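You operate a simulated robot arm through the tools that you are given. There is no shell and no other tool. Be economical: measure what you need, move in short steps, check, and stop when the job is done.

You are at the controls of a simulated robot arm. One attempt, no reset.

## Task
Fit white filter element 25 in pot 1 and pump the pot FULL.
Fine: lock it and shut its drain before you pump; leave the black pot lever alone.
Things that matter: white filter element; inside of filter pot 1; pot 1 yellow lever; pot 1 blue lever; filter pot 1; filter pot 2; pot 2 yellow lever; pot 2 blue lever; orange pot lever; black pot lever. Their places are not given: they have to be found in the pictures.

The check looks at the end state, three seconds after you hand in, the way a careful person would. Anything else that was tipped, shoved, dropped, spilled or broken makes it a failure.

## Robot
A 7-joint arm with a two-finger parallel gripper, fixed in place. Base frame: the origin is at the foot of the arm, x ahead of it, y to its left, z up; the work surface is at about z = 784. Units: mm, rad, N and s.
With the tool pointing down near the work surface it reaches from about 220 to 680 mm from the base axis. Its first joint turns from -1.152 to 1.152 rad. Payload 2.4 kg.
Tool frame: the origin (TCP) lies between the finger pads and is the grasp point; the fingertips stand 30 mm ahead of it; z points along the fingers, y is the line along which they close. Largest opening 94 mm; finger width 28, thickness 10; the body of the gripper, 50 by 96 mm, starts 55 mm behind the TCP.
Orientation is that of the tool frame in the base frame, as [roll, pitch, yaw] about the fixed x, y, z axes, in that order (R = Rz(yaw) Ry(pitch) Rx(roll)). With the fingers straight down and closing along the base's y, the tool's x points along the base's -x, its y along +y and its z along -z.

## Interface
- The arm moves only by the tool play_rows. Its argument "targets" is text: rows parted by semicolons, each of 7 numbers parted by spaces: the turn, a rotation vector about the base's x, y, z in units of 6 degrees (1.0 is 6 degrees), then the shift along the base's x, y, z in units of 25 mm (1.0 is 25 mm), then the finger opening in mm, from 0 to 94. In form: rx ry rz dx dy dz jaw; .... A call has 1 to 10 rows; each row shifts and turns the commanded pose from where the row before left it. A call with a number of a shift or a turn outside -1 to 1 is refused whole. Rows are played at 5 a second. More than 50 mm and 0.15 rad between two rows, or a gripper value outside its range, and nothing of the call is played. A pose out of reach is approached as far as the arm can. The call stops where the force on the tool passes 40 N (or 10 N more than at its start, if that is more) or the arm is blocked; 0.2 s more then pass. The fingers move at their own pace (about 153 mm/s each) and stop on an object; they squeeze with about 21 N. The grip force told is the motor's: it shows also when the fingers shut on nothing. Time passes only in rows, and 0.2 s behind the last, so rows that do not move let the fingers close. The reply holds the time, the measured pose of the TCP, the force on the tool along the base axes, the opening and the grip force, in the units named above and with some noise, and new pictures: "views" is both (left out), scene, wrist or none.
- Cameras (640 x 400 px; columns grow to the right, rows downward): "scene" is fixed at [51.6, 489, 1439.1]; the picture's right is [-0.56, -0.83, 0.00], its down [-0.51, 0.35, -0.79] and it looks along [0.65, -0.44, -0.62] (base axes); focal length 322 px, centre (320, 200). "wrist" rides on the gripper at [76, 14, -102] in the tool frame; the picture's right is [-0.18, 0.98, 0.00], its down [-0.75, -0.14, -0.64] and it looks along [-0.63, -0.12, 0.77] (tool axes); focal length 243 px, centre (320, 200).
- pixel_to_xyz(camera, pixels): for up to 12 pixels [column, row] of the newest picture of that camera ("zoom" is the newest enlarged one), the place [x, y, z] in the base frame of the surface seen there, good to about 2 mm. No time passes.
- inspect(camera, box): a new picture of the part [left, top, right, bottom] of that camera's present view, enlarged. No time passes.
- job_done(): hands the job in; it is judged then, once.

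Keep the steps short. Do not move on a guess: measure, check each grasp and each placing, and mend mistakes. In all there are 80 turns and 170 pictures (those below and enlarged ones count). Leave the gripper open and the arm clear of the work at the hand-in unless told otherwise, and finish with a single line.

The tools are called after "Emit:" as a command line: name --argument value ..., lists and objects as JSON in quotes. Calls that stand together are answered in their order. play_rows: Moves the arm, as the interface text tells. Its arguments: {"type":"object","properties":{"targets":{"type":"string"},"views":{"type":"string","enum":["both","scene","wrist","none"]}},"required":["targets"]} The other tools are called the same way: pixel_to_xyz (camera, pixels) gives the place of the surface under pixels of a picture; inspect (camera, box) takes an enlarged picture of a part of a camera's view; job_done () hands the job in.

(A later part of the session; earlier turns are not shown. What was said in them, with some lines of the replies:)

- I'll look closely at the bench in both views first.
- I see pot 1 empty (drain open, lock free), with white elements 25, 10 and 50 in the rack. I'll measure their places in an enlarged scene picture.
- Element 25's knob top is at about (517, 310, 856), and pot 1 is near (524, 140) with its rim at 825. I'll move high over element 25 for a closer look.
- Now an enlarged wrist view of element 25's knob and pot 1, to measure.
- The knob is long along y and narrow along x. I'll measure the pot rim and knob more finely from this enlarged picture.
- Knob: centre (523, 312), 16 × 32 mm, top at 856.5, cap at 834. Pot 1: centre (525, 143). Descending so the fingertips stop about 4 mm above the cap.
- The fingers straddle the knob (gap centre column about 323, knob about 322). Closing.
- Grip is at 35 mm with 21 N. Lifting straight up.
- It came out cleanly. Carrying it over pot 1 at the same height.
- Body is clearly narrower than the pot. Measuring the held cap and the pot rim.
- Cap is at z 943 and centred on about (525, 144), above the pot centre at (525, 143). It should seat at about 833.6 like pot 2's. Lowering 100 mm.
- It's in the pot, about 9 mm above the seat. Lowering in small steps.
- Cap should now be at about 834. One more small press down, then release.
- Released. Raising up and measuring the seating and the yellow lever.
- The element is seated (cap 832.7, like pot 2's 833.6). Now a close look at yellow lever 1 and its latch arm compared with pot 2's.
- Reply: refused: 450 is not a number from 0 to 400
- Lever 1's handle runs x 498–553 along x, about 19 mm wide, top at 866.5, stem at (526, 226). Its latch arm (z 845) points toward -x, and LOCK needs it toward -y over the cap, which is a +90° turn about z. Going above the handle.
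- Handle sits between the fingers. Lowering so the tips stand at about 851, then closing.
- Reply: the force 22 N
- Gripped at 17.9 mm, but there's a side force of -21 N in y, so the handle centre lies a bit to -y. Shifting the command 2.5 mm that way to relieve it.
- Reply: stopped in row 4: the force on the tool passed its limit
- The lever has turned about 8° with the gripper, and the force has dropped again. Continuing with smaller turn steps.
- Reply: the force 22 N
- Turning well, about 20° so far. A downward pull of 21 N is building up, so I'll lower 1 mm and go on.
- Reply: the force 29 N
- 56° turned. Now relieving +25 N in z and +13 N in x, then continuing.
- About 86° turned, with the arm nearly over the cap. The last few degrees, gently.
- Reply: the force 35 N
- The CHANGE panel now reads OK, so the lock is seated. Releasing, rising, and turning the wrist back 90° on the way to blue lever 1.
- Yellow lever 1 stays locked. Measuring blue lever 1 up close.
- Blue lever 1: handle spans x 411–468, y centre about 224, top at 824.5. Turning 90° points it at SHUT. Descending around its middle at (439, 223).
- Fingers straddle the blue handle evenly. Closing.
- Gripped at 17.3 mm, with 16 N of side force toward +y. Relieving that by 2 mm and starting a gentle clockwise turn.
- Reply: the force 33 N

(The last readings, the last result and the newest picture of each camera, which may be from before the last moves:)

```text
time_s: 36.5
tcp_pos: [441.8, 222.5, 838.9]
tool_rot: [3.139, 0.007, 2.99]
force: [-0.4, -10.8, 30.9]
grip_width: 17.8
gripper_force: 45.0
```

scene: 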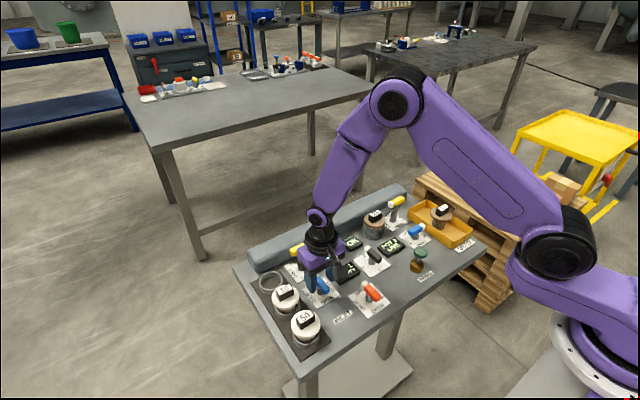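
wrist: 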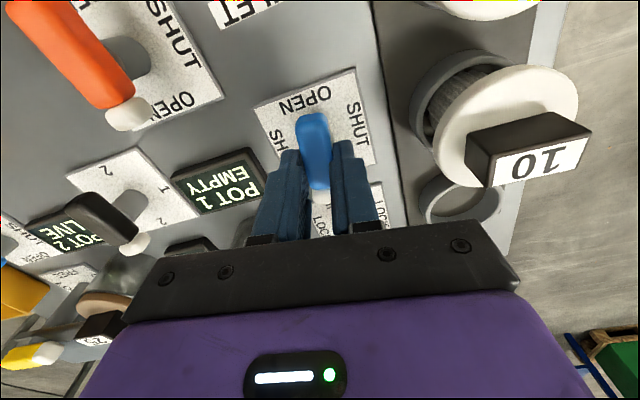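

It follows the clockwise turn, about 10°. Relieving the +31 N in z by raising 1 mm, then continuing.

Emit:
play_rows --targets "0 0 0 0 -0.04 0.05 10;0 0 -0.5 0 0 0 10;0 0 -0.5 0 0 0 10;0 0 -0.5 0 0 0 10;0 0 -0.5 0 0 0 10;0 0 -0.5 0 0 0 10;0 0 0 0 0 0 10" --views "wrist"

```text
time_s: 38.1
tcp_pos: [441.5, 221.9, 837.7]
tool_rot: [-3.141, 0.002, 2.73]
force: [13.0, -7.1, -34.3]
grip_width: 18.0
gripper_force: 44.9
```

wrist: 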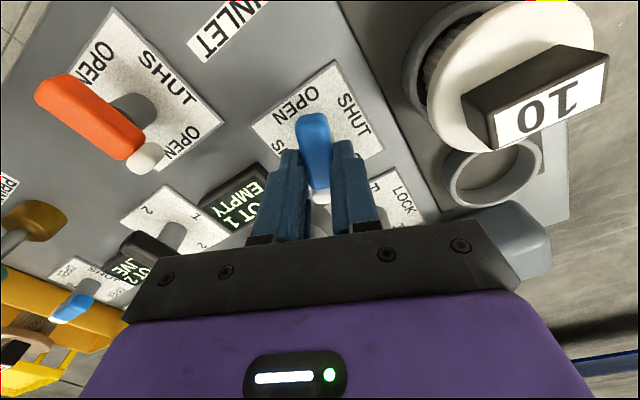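

About 25°. Small relief down and in x, then onward.

Emit:
play_rows --targets "0 0 0 0.04 0 -0.03 10;0 0 -0.5 0 0 0 10;0 0 -0.5 0 0 0 10;0 0 -0.5 0 0 0 10;0 0 -0.5 0 0 0 10;0 0 -0.5 0 0 0 10;0 0 -0.5 0 0 0 10;0 0 0 0 0 0 10" --views "none"

Emit:
play_rows --targets "0 0 -0.5 0 0 0 10;0 0 -0.5 0 0 0 10;0 0 -0.5 0 0 0 10;0 0 -0.5 0 0 0 10;0 0 -0.5 0 0 0 10;0 0 -0.5 0 0 0 10;0 0 0 0 0 0 10"

```text
time_s: 39.9
tcp_pos: [440.2, 222.3, 838.6]
tool_rot: [-3.139, 0.003, 2.415]
force: [0.2, -21.7, -20.6]
grip_width: 17.8
gripper_force: 45.1
```

```text
time_s: 41.5
tcp_pos: [440.5, 222.2, 838.5]
tool_rot: [-3.141, 0.003, 2.101]
force: [-6.0, -17.8, -9.9]
grip_width: 17.7
gripper_force: 44.9
```

scene: 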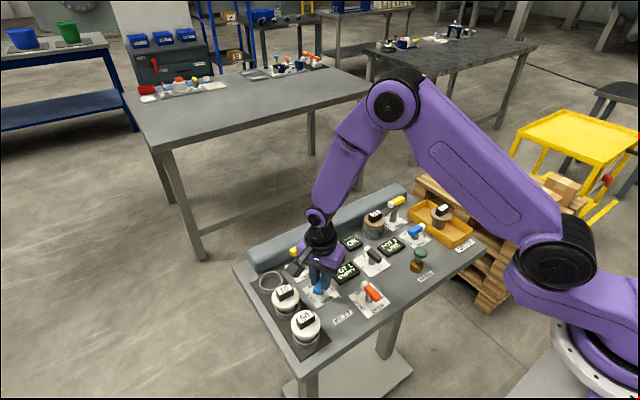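
wrist: 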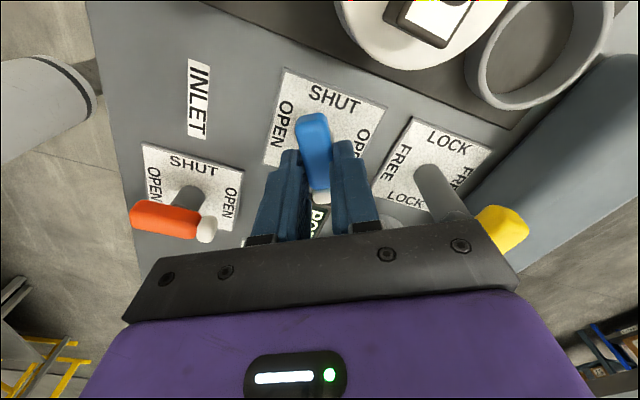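

60° turned. 30° more, relieving y slightly.

Emit:
play_rows --targets "0 0 0 0 -0.05 -0.01 10;0 0 -0.5 0 0 0 10;0 0 -0.5 0 0 0 10;0 0 -0.5 0 0 0 10;0 0 -0.5 0 0 0 10;0 0 -0.5 0 0 0 10;0 0 0 0 0 0 10" --views "none"

Emit:
play_rows --targets "0 0 -0.5 0 0 0 10;0 0 -0.5 0 0 0 10;0 0 -0.5 0 0 0 10;0 0 -0.5 0 0 0 10;0 0 -0.4 0 0 0 10;0 0 0 0 0 0 10"

```text
time_s: 43.1
tcp_pos: [441.3, 221.4, 838.5]
tool_rot: [-3.139, 0.007, 1.839]
force: [-10.4, -15.0, -9.6]
grip_width: 17.9
gripper_force: 44.6
```

```text
time_s: 44.5
tcp_pos: [440.5, 222.3, 838.9]
tool_rot: [-3.14, 0.005, 1.589]
force: [-16.5, -7.8, 7.5]
grip_width: 17.7
gripper_force: 45.2
```

scene: 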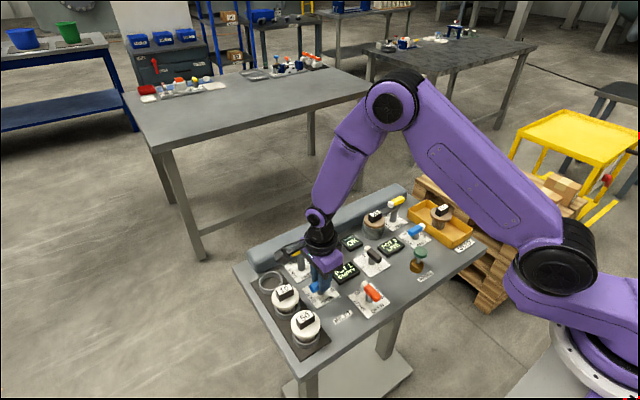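
wrist: 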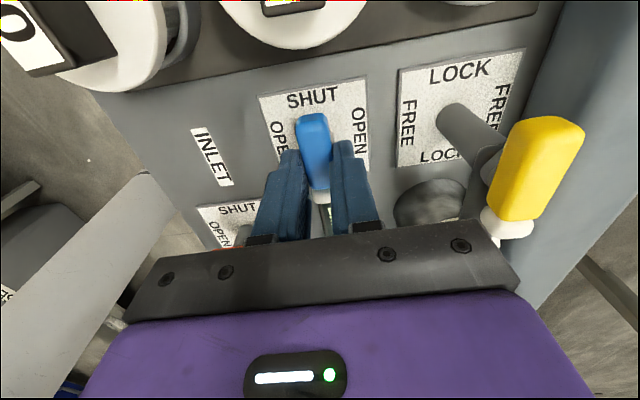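

90° turned, and the blue handle points at SHUT. Releasing, rising, and turning back while heading toward the prime plunger.

Emit:
play_rows --targets "0 0 0 0 0 0 45;0 0 0 0 0 0 45;0 0 0 0 0 0.6 45;0 0 0 0 0 1 45;0 0 0 0 0 1 45;0 0 0 0 0 1 45;0 0 0 0 0 1 45" --views "none"

Emit:
play_rows --targets "0 0 1 -0.4 -0.5 0 45;0 0 1 -0.4 -0.5 0 45;0 0 1 -0.4 -0.5 0 45;0 0 1 -0.4 -0.5 0 45;0 0 1 -0.4 -0.5 0 45;0 0 1 -0.4 -0.5 0 45;0 0 1 -0.4 -0.5 0 45;0 0 1 -0.4 -0.5 0 45;0 0 1 0 -0.5 0 45;0 0 1 0 -0.5 0 45" --views "none"

Emit:
play_rows --targets "0 0 1 -0.3 -0.8 0 45;0 0 1 -0.3 -0.8 0 45;0 0 1 0 -0.8 0 45;0 0 1 0 -0.8 0 45;0 0 1 0 -0.8 0 45;0 0 0 0 0 0 45"

Emit:
inspect --camera "scene" --box '[235, 180, 485, 350]'

```text
time_s: 46.1
tcp_pos: [443.5, 223.1, 953.1]
tool_rot: [3.14, 0.003, 1.59]
force: [-0.4, -0.2, 0.3]
grip_width: 44.8
gripper_force: 0.1
```

```text
time_s: 48.3
tcp_pos: [362.1, 97.8, 951.9]
tool_rot: [3.14, 0.003, 2.638]
force: [0.5, 1.1, -0.4]
grip_width: 45.1
gripper_force: 0.0
```

```text
time_s: 49.7
tcp_pos: [346.7, -2.7, 952.2]
tool_rot: [3.138, 0.003, -3.121]
force: [-0.3, -0.6, -0.5]
grip_width: 45.2
gripper_force: 0.1
```

scene: 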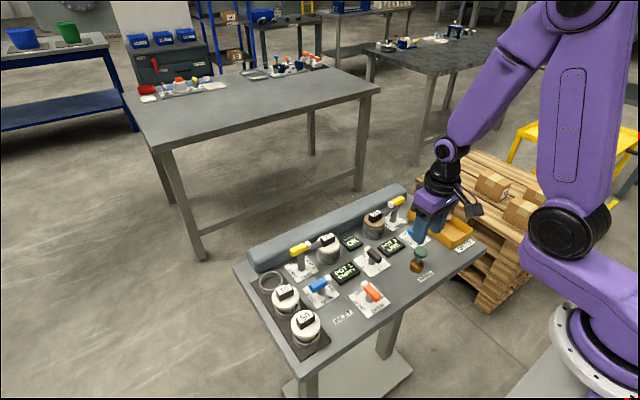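
wrist: 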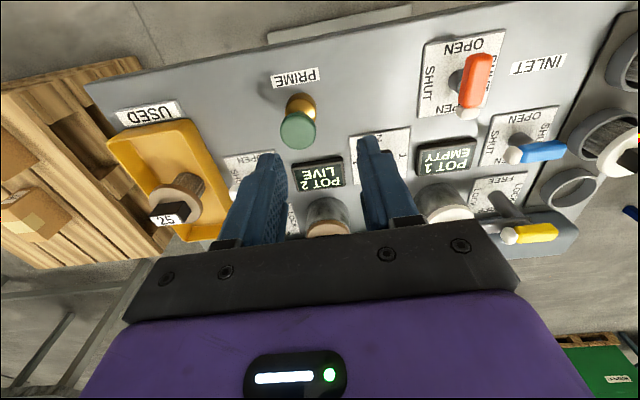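

```text
2.35 times, centred on (360, 265) of scene
```

zoom: 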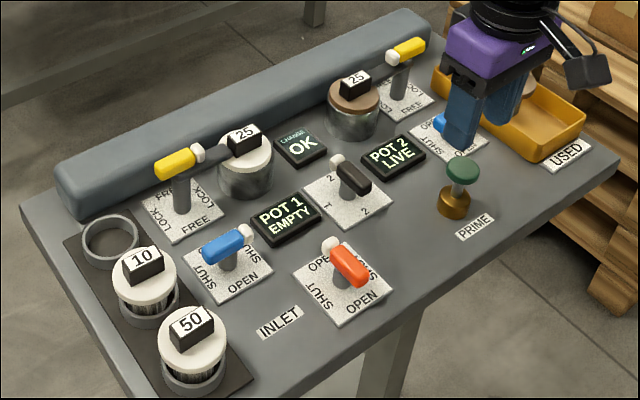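

Pot 1 is locked and its drain is shut, mirroring pot 2. Measuring the prime plunger's green cap and brass base.

Emit:
inspect --camera "wrist" --box '[250, 75, 350, 155]'

Emit:
pixel_to_xyz --camera "zoom" --pixels '[[300, 345], [300, 300], [300, 390], [220, 350], [380, 340], [300, 260], [330, 200], [330, 150], [270, 180], [400, 170]]'

Emit:
pixel_to_xyz --camera "scene" --pixels '[[418, 253], [418, 250], [413, 253], [422, 253], [418, 256], [418, 262], [414, 268]]'

```text
5.00 times, centred on (300, 115) of wrist
```

zoom: 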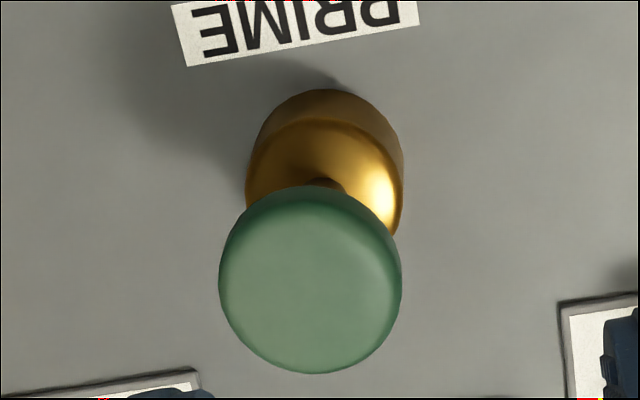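

```text
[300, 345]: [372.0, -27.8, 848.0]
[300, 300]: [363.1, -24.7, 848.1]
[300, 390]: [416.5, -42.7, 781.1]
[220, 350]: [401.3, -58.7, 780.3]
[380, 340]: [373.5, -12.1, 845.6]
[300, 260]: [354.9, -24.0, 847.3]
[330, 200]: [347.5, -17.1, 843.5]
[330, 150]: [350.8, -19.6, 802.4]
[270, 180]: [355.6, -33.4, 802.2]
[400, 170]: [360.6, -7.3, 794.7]
```

```text
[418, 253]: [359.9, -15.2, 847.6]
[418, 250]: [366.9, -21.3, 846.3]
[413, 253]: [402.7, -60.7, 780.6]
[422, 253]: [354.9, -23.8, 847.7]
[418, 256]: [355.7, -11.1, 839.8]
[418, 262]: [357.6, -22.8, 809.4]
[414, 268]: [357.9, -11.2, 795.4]
```

The green cap centre is (362, -23), top at 848, brass base top at 802. Closing the fingers, going above it and down to just short of touching.

Emit:
play_rows --targets "0 0 0 0.62 -0.82 0 0;0 0 0 0 0 -1 0;0 0 0 0 0 -1 0;0 0 0 0 0 -0.6 0;0 0 0 0 0 0 0"

Emit:
inspect --camera "scene" --box '[360, 200, 480, 290]'

```text
time_s: 50.9
tcp_pos: [361.9, -23.5, 886.6]
tool_rot: [3.14, 0.006, -3.123]
force: [0.1, 0.2, -0.1]
grip_width: 0.0
gripper_force: 20.6
```

scene: 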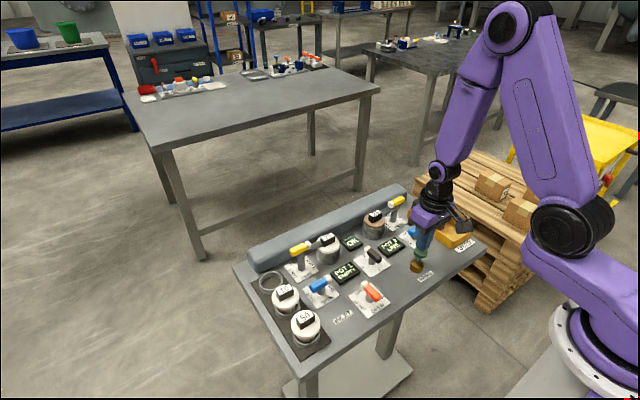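
wrist: 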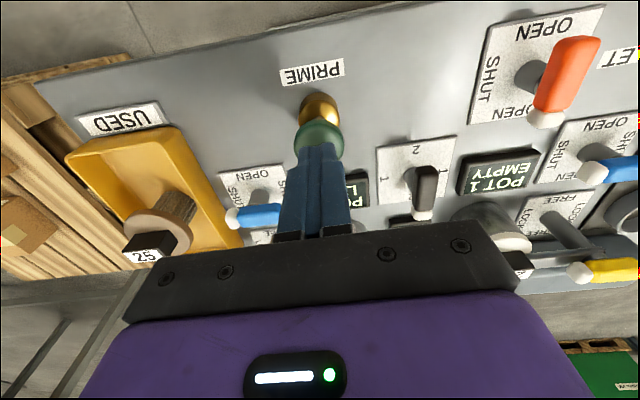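

```text
4.44 times, centred on (420, 245) of scene
```

zoom: 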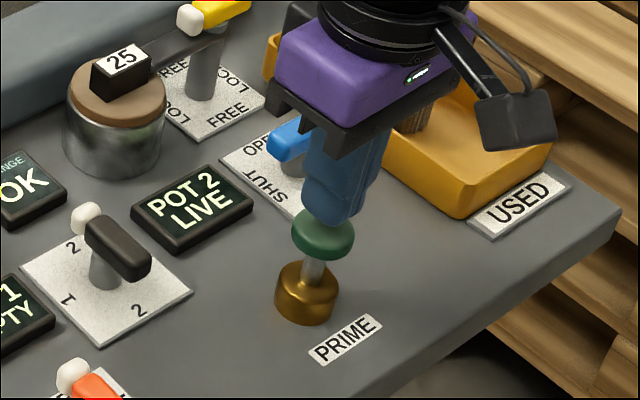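

Aligned over the cap. Pressing down in small steps.

Emit:
play_rows --targets "0 0 0 0 0 -0.4 0;0 0 0 0 0 -0.2 0;0 0 0 0 0 -0.2 0;0 0 0 0 0 -0.2 0;0 0 0 0 0 -0.2 0;0 0 0 0 0 0 0"

Emit:
inspect --camera "scene" --box '[320, 200, 460, 305]'

```text
time_s: 52.3
tcp_pos: [362.2, -23.4, 857.6]
tool_rot: [3.139, 0.003, -3.125]
force: [-6.1, -3.4, 20.2]
grip_width: 0.1
gripper_force: 21.0
```

scene: 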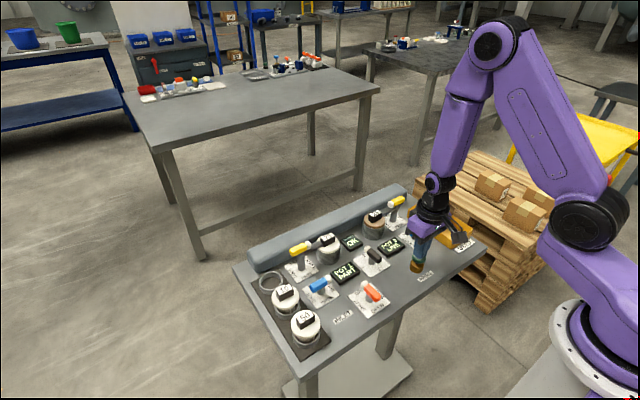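
wrist: 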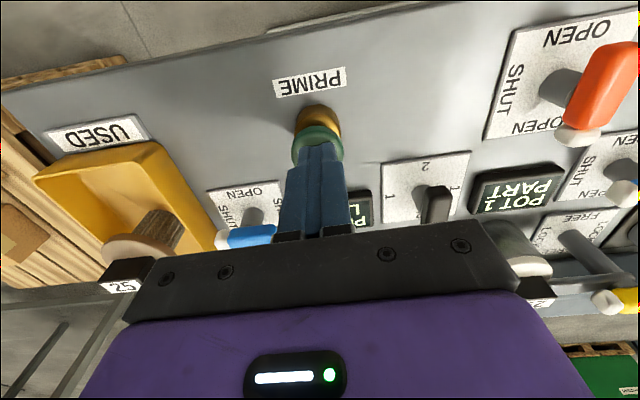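

```text
3.81 times, centred on (390, 252) of scene
```

zoom: 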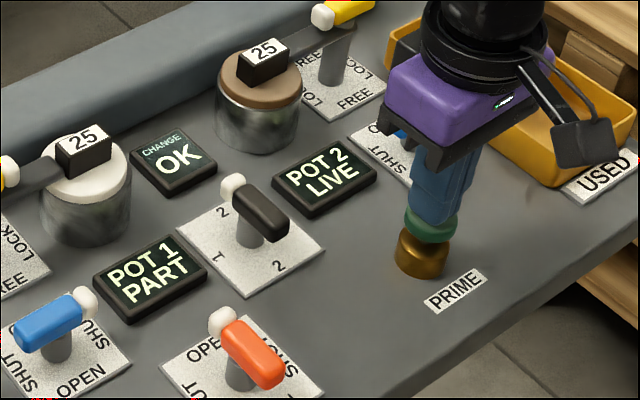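

POT 1 now reads PART, so pumping works. Letting it rise and checking it returns.

Emit:
play_rows --targets "0 0 0 0 0 0.6 0;0 0 0 0 0 0.6 0;0 0 0 0 0 0 0;0 0 0 0 0 0 0" --views "none"

Emit:
inspect --camera "scene" --box '[320, 200, 460, 305]'

```text
time_s: 53.3
tcp_pos: [362.7, -23.8, 887.3]
tool_rot: [3.14, 0.004, -3.121]
force: [-0.1, 0.2, -0.8]
grip_width: 0.1
gripper_force: 21.1
```

```text
3.81 times, centred on (390, 252) of scene
```

zoom: 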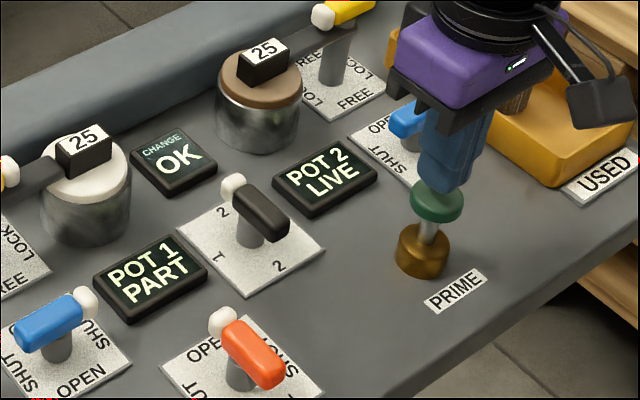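

The plunger springs back. Second stroke, to the same depth.

Emit:
play_rows --targets "0 0 0 0 0 -0.4 0;0 0 0 0 0 -0.25 0;0 0 0 0 0 -0.25 0;0 0 0 0 0 -0.3 0;0 0 0 0 0 0 0;0 0 0 0 0 0.6 0;0 0 0 0 0 0.6 0;0 0 0 0 0 0 0;0 0 0 0 0 0 0" --views "none"

Emit:
inspect --camera "scene" --box '[320, 200, 460, 305]'

```text
time_s: 55.3
tcp_pos: [361.0, -22.9, 887.5]
tool_rot: [3.139, 0.004, -3.121]
force: [0.5, 0.0, -0.4]
grip_width: 0.2
gripper_force: 21.1
```

```text
3.81 times, centred on (390, 252) of scene
```

zoom: 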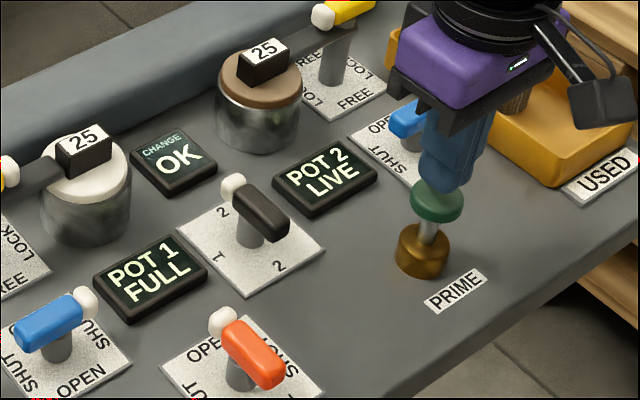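

POT 1 reads FULL, so no more pumping. Rising clear and opening the gripper, then a last check.

Emit:
play_rows --targets "0 0 0 0 0 1 0;0 0 0 0 0 1 0;0 0 0 0 0 1 0;0 0 0 0 0 1 60;0 0 0 0 0 1 94;0 0 0 0 0 1 94;0 0 0 0 0 1 94;0 0 0 0 0 1 94;0 0 0 0 0 0 94"

Emit:
inspect --camera "scene" --box '[235, 180, 485, 350]'

```text
time_s: 57.3
tcp_pos: [360.6, -22.6, 1089.0]
tool_rot: [3.14, 0.003, -3.122]
force: [-0.4, -1.3, 0.4]
grip_width: 94.2
gripper_force: 0.1
```

scene: 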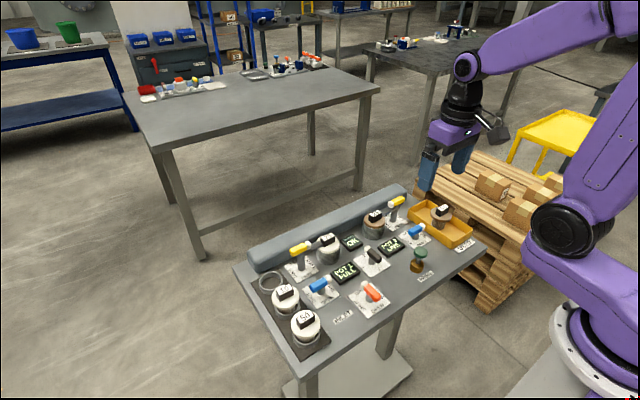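
wrist: 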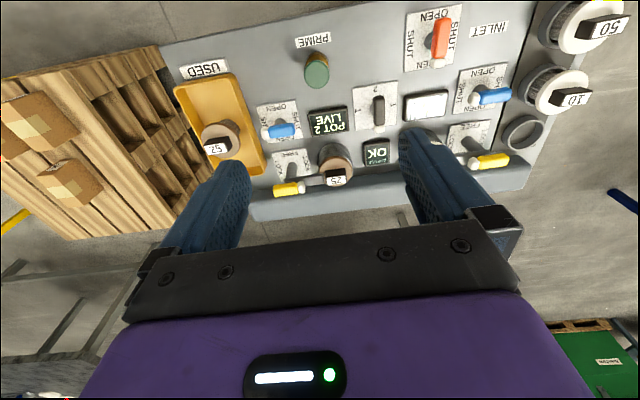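

```text
2.35 times, centred on (360, 265) of scene
```

zoom: 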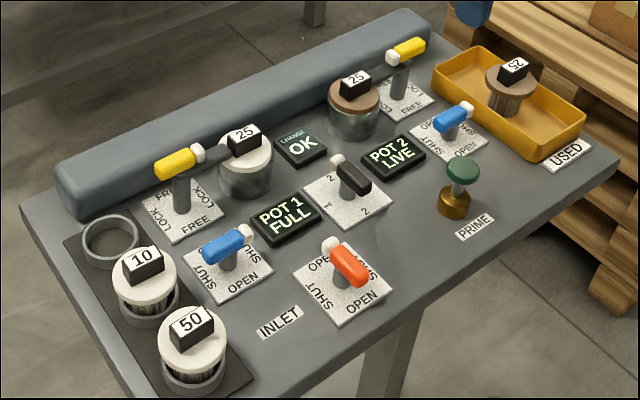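

The scene view reads POT 1 FULL and CHANGE OK, with everything else in place. The POT 1 panel looks washed out in the wrist view at (425, 105), so I'll check it before handing in.

Emit:
play_rows --targets "0 0 0 0 0 0 94;0 0 0 0 0 0 94;0 0 0 0 0 0 94;0 0 0 0 0 0 94;0 0 0 0 0 0 94" --views "none"

Emit:
inspect --camera "wrist" --box '[370, 60, 530, 180]'

Emit:
inspect --camera "scene" --box '[280, 220, 400, 310]'

```text
time_s: 58.5
tcp_pos: [360.6, -21.0, 1088.8]
tool_rot: [3.14, 0.004, -3.123]
force: [-0.1, -0.4, -0.7]
grip_width: 94.2
gripper_force: 0.0
```

```text
3.33 times, centred on (450, 120) of wrist
```

zoom: 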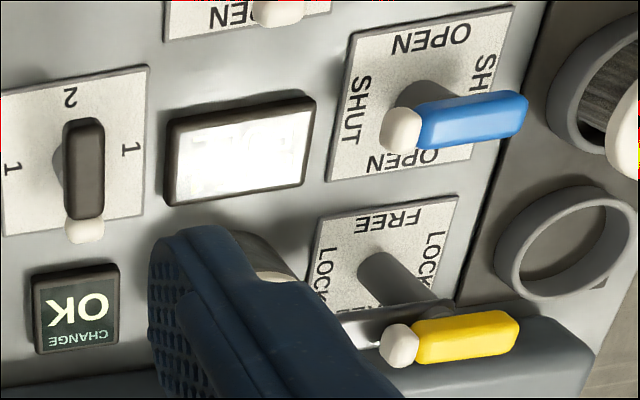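

```text
4.44 times, centred on (340, 265) of scene
```

zoom: 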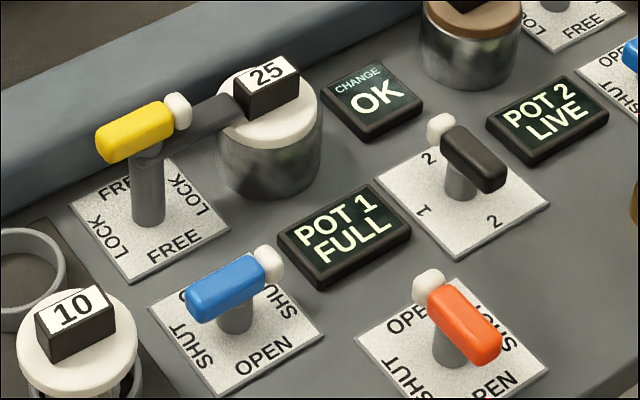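

The white panel is only glare from that angle. The scene view still reads FULL and OK, so I'm handing in.

Emit:
job_done

```text
The job is handed in.
```

White filter element 25 is fitted and locked in pot 1, its drain is shut, and the panels read POT 1 FULL and CHANGE OK; the black and orange levers were not touched.
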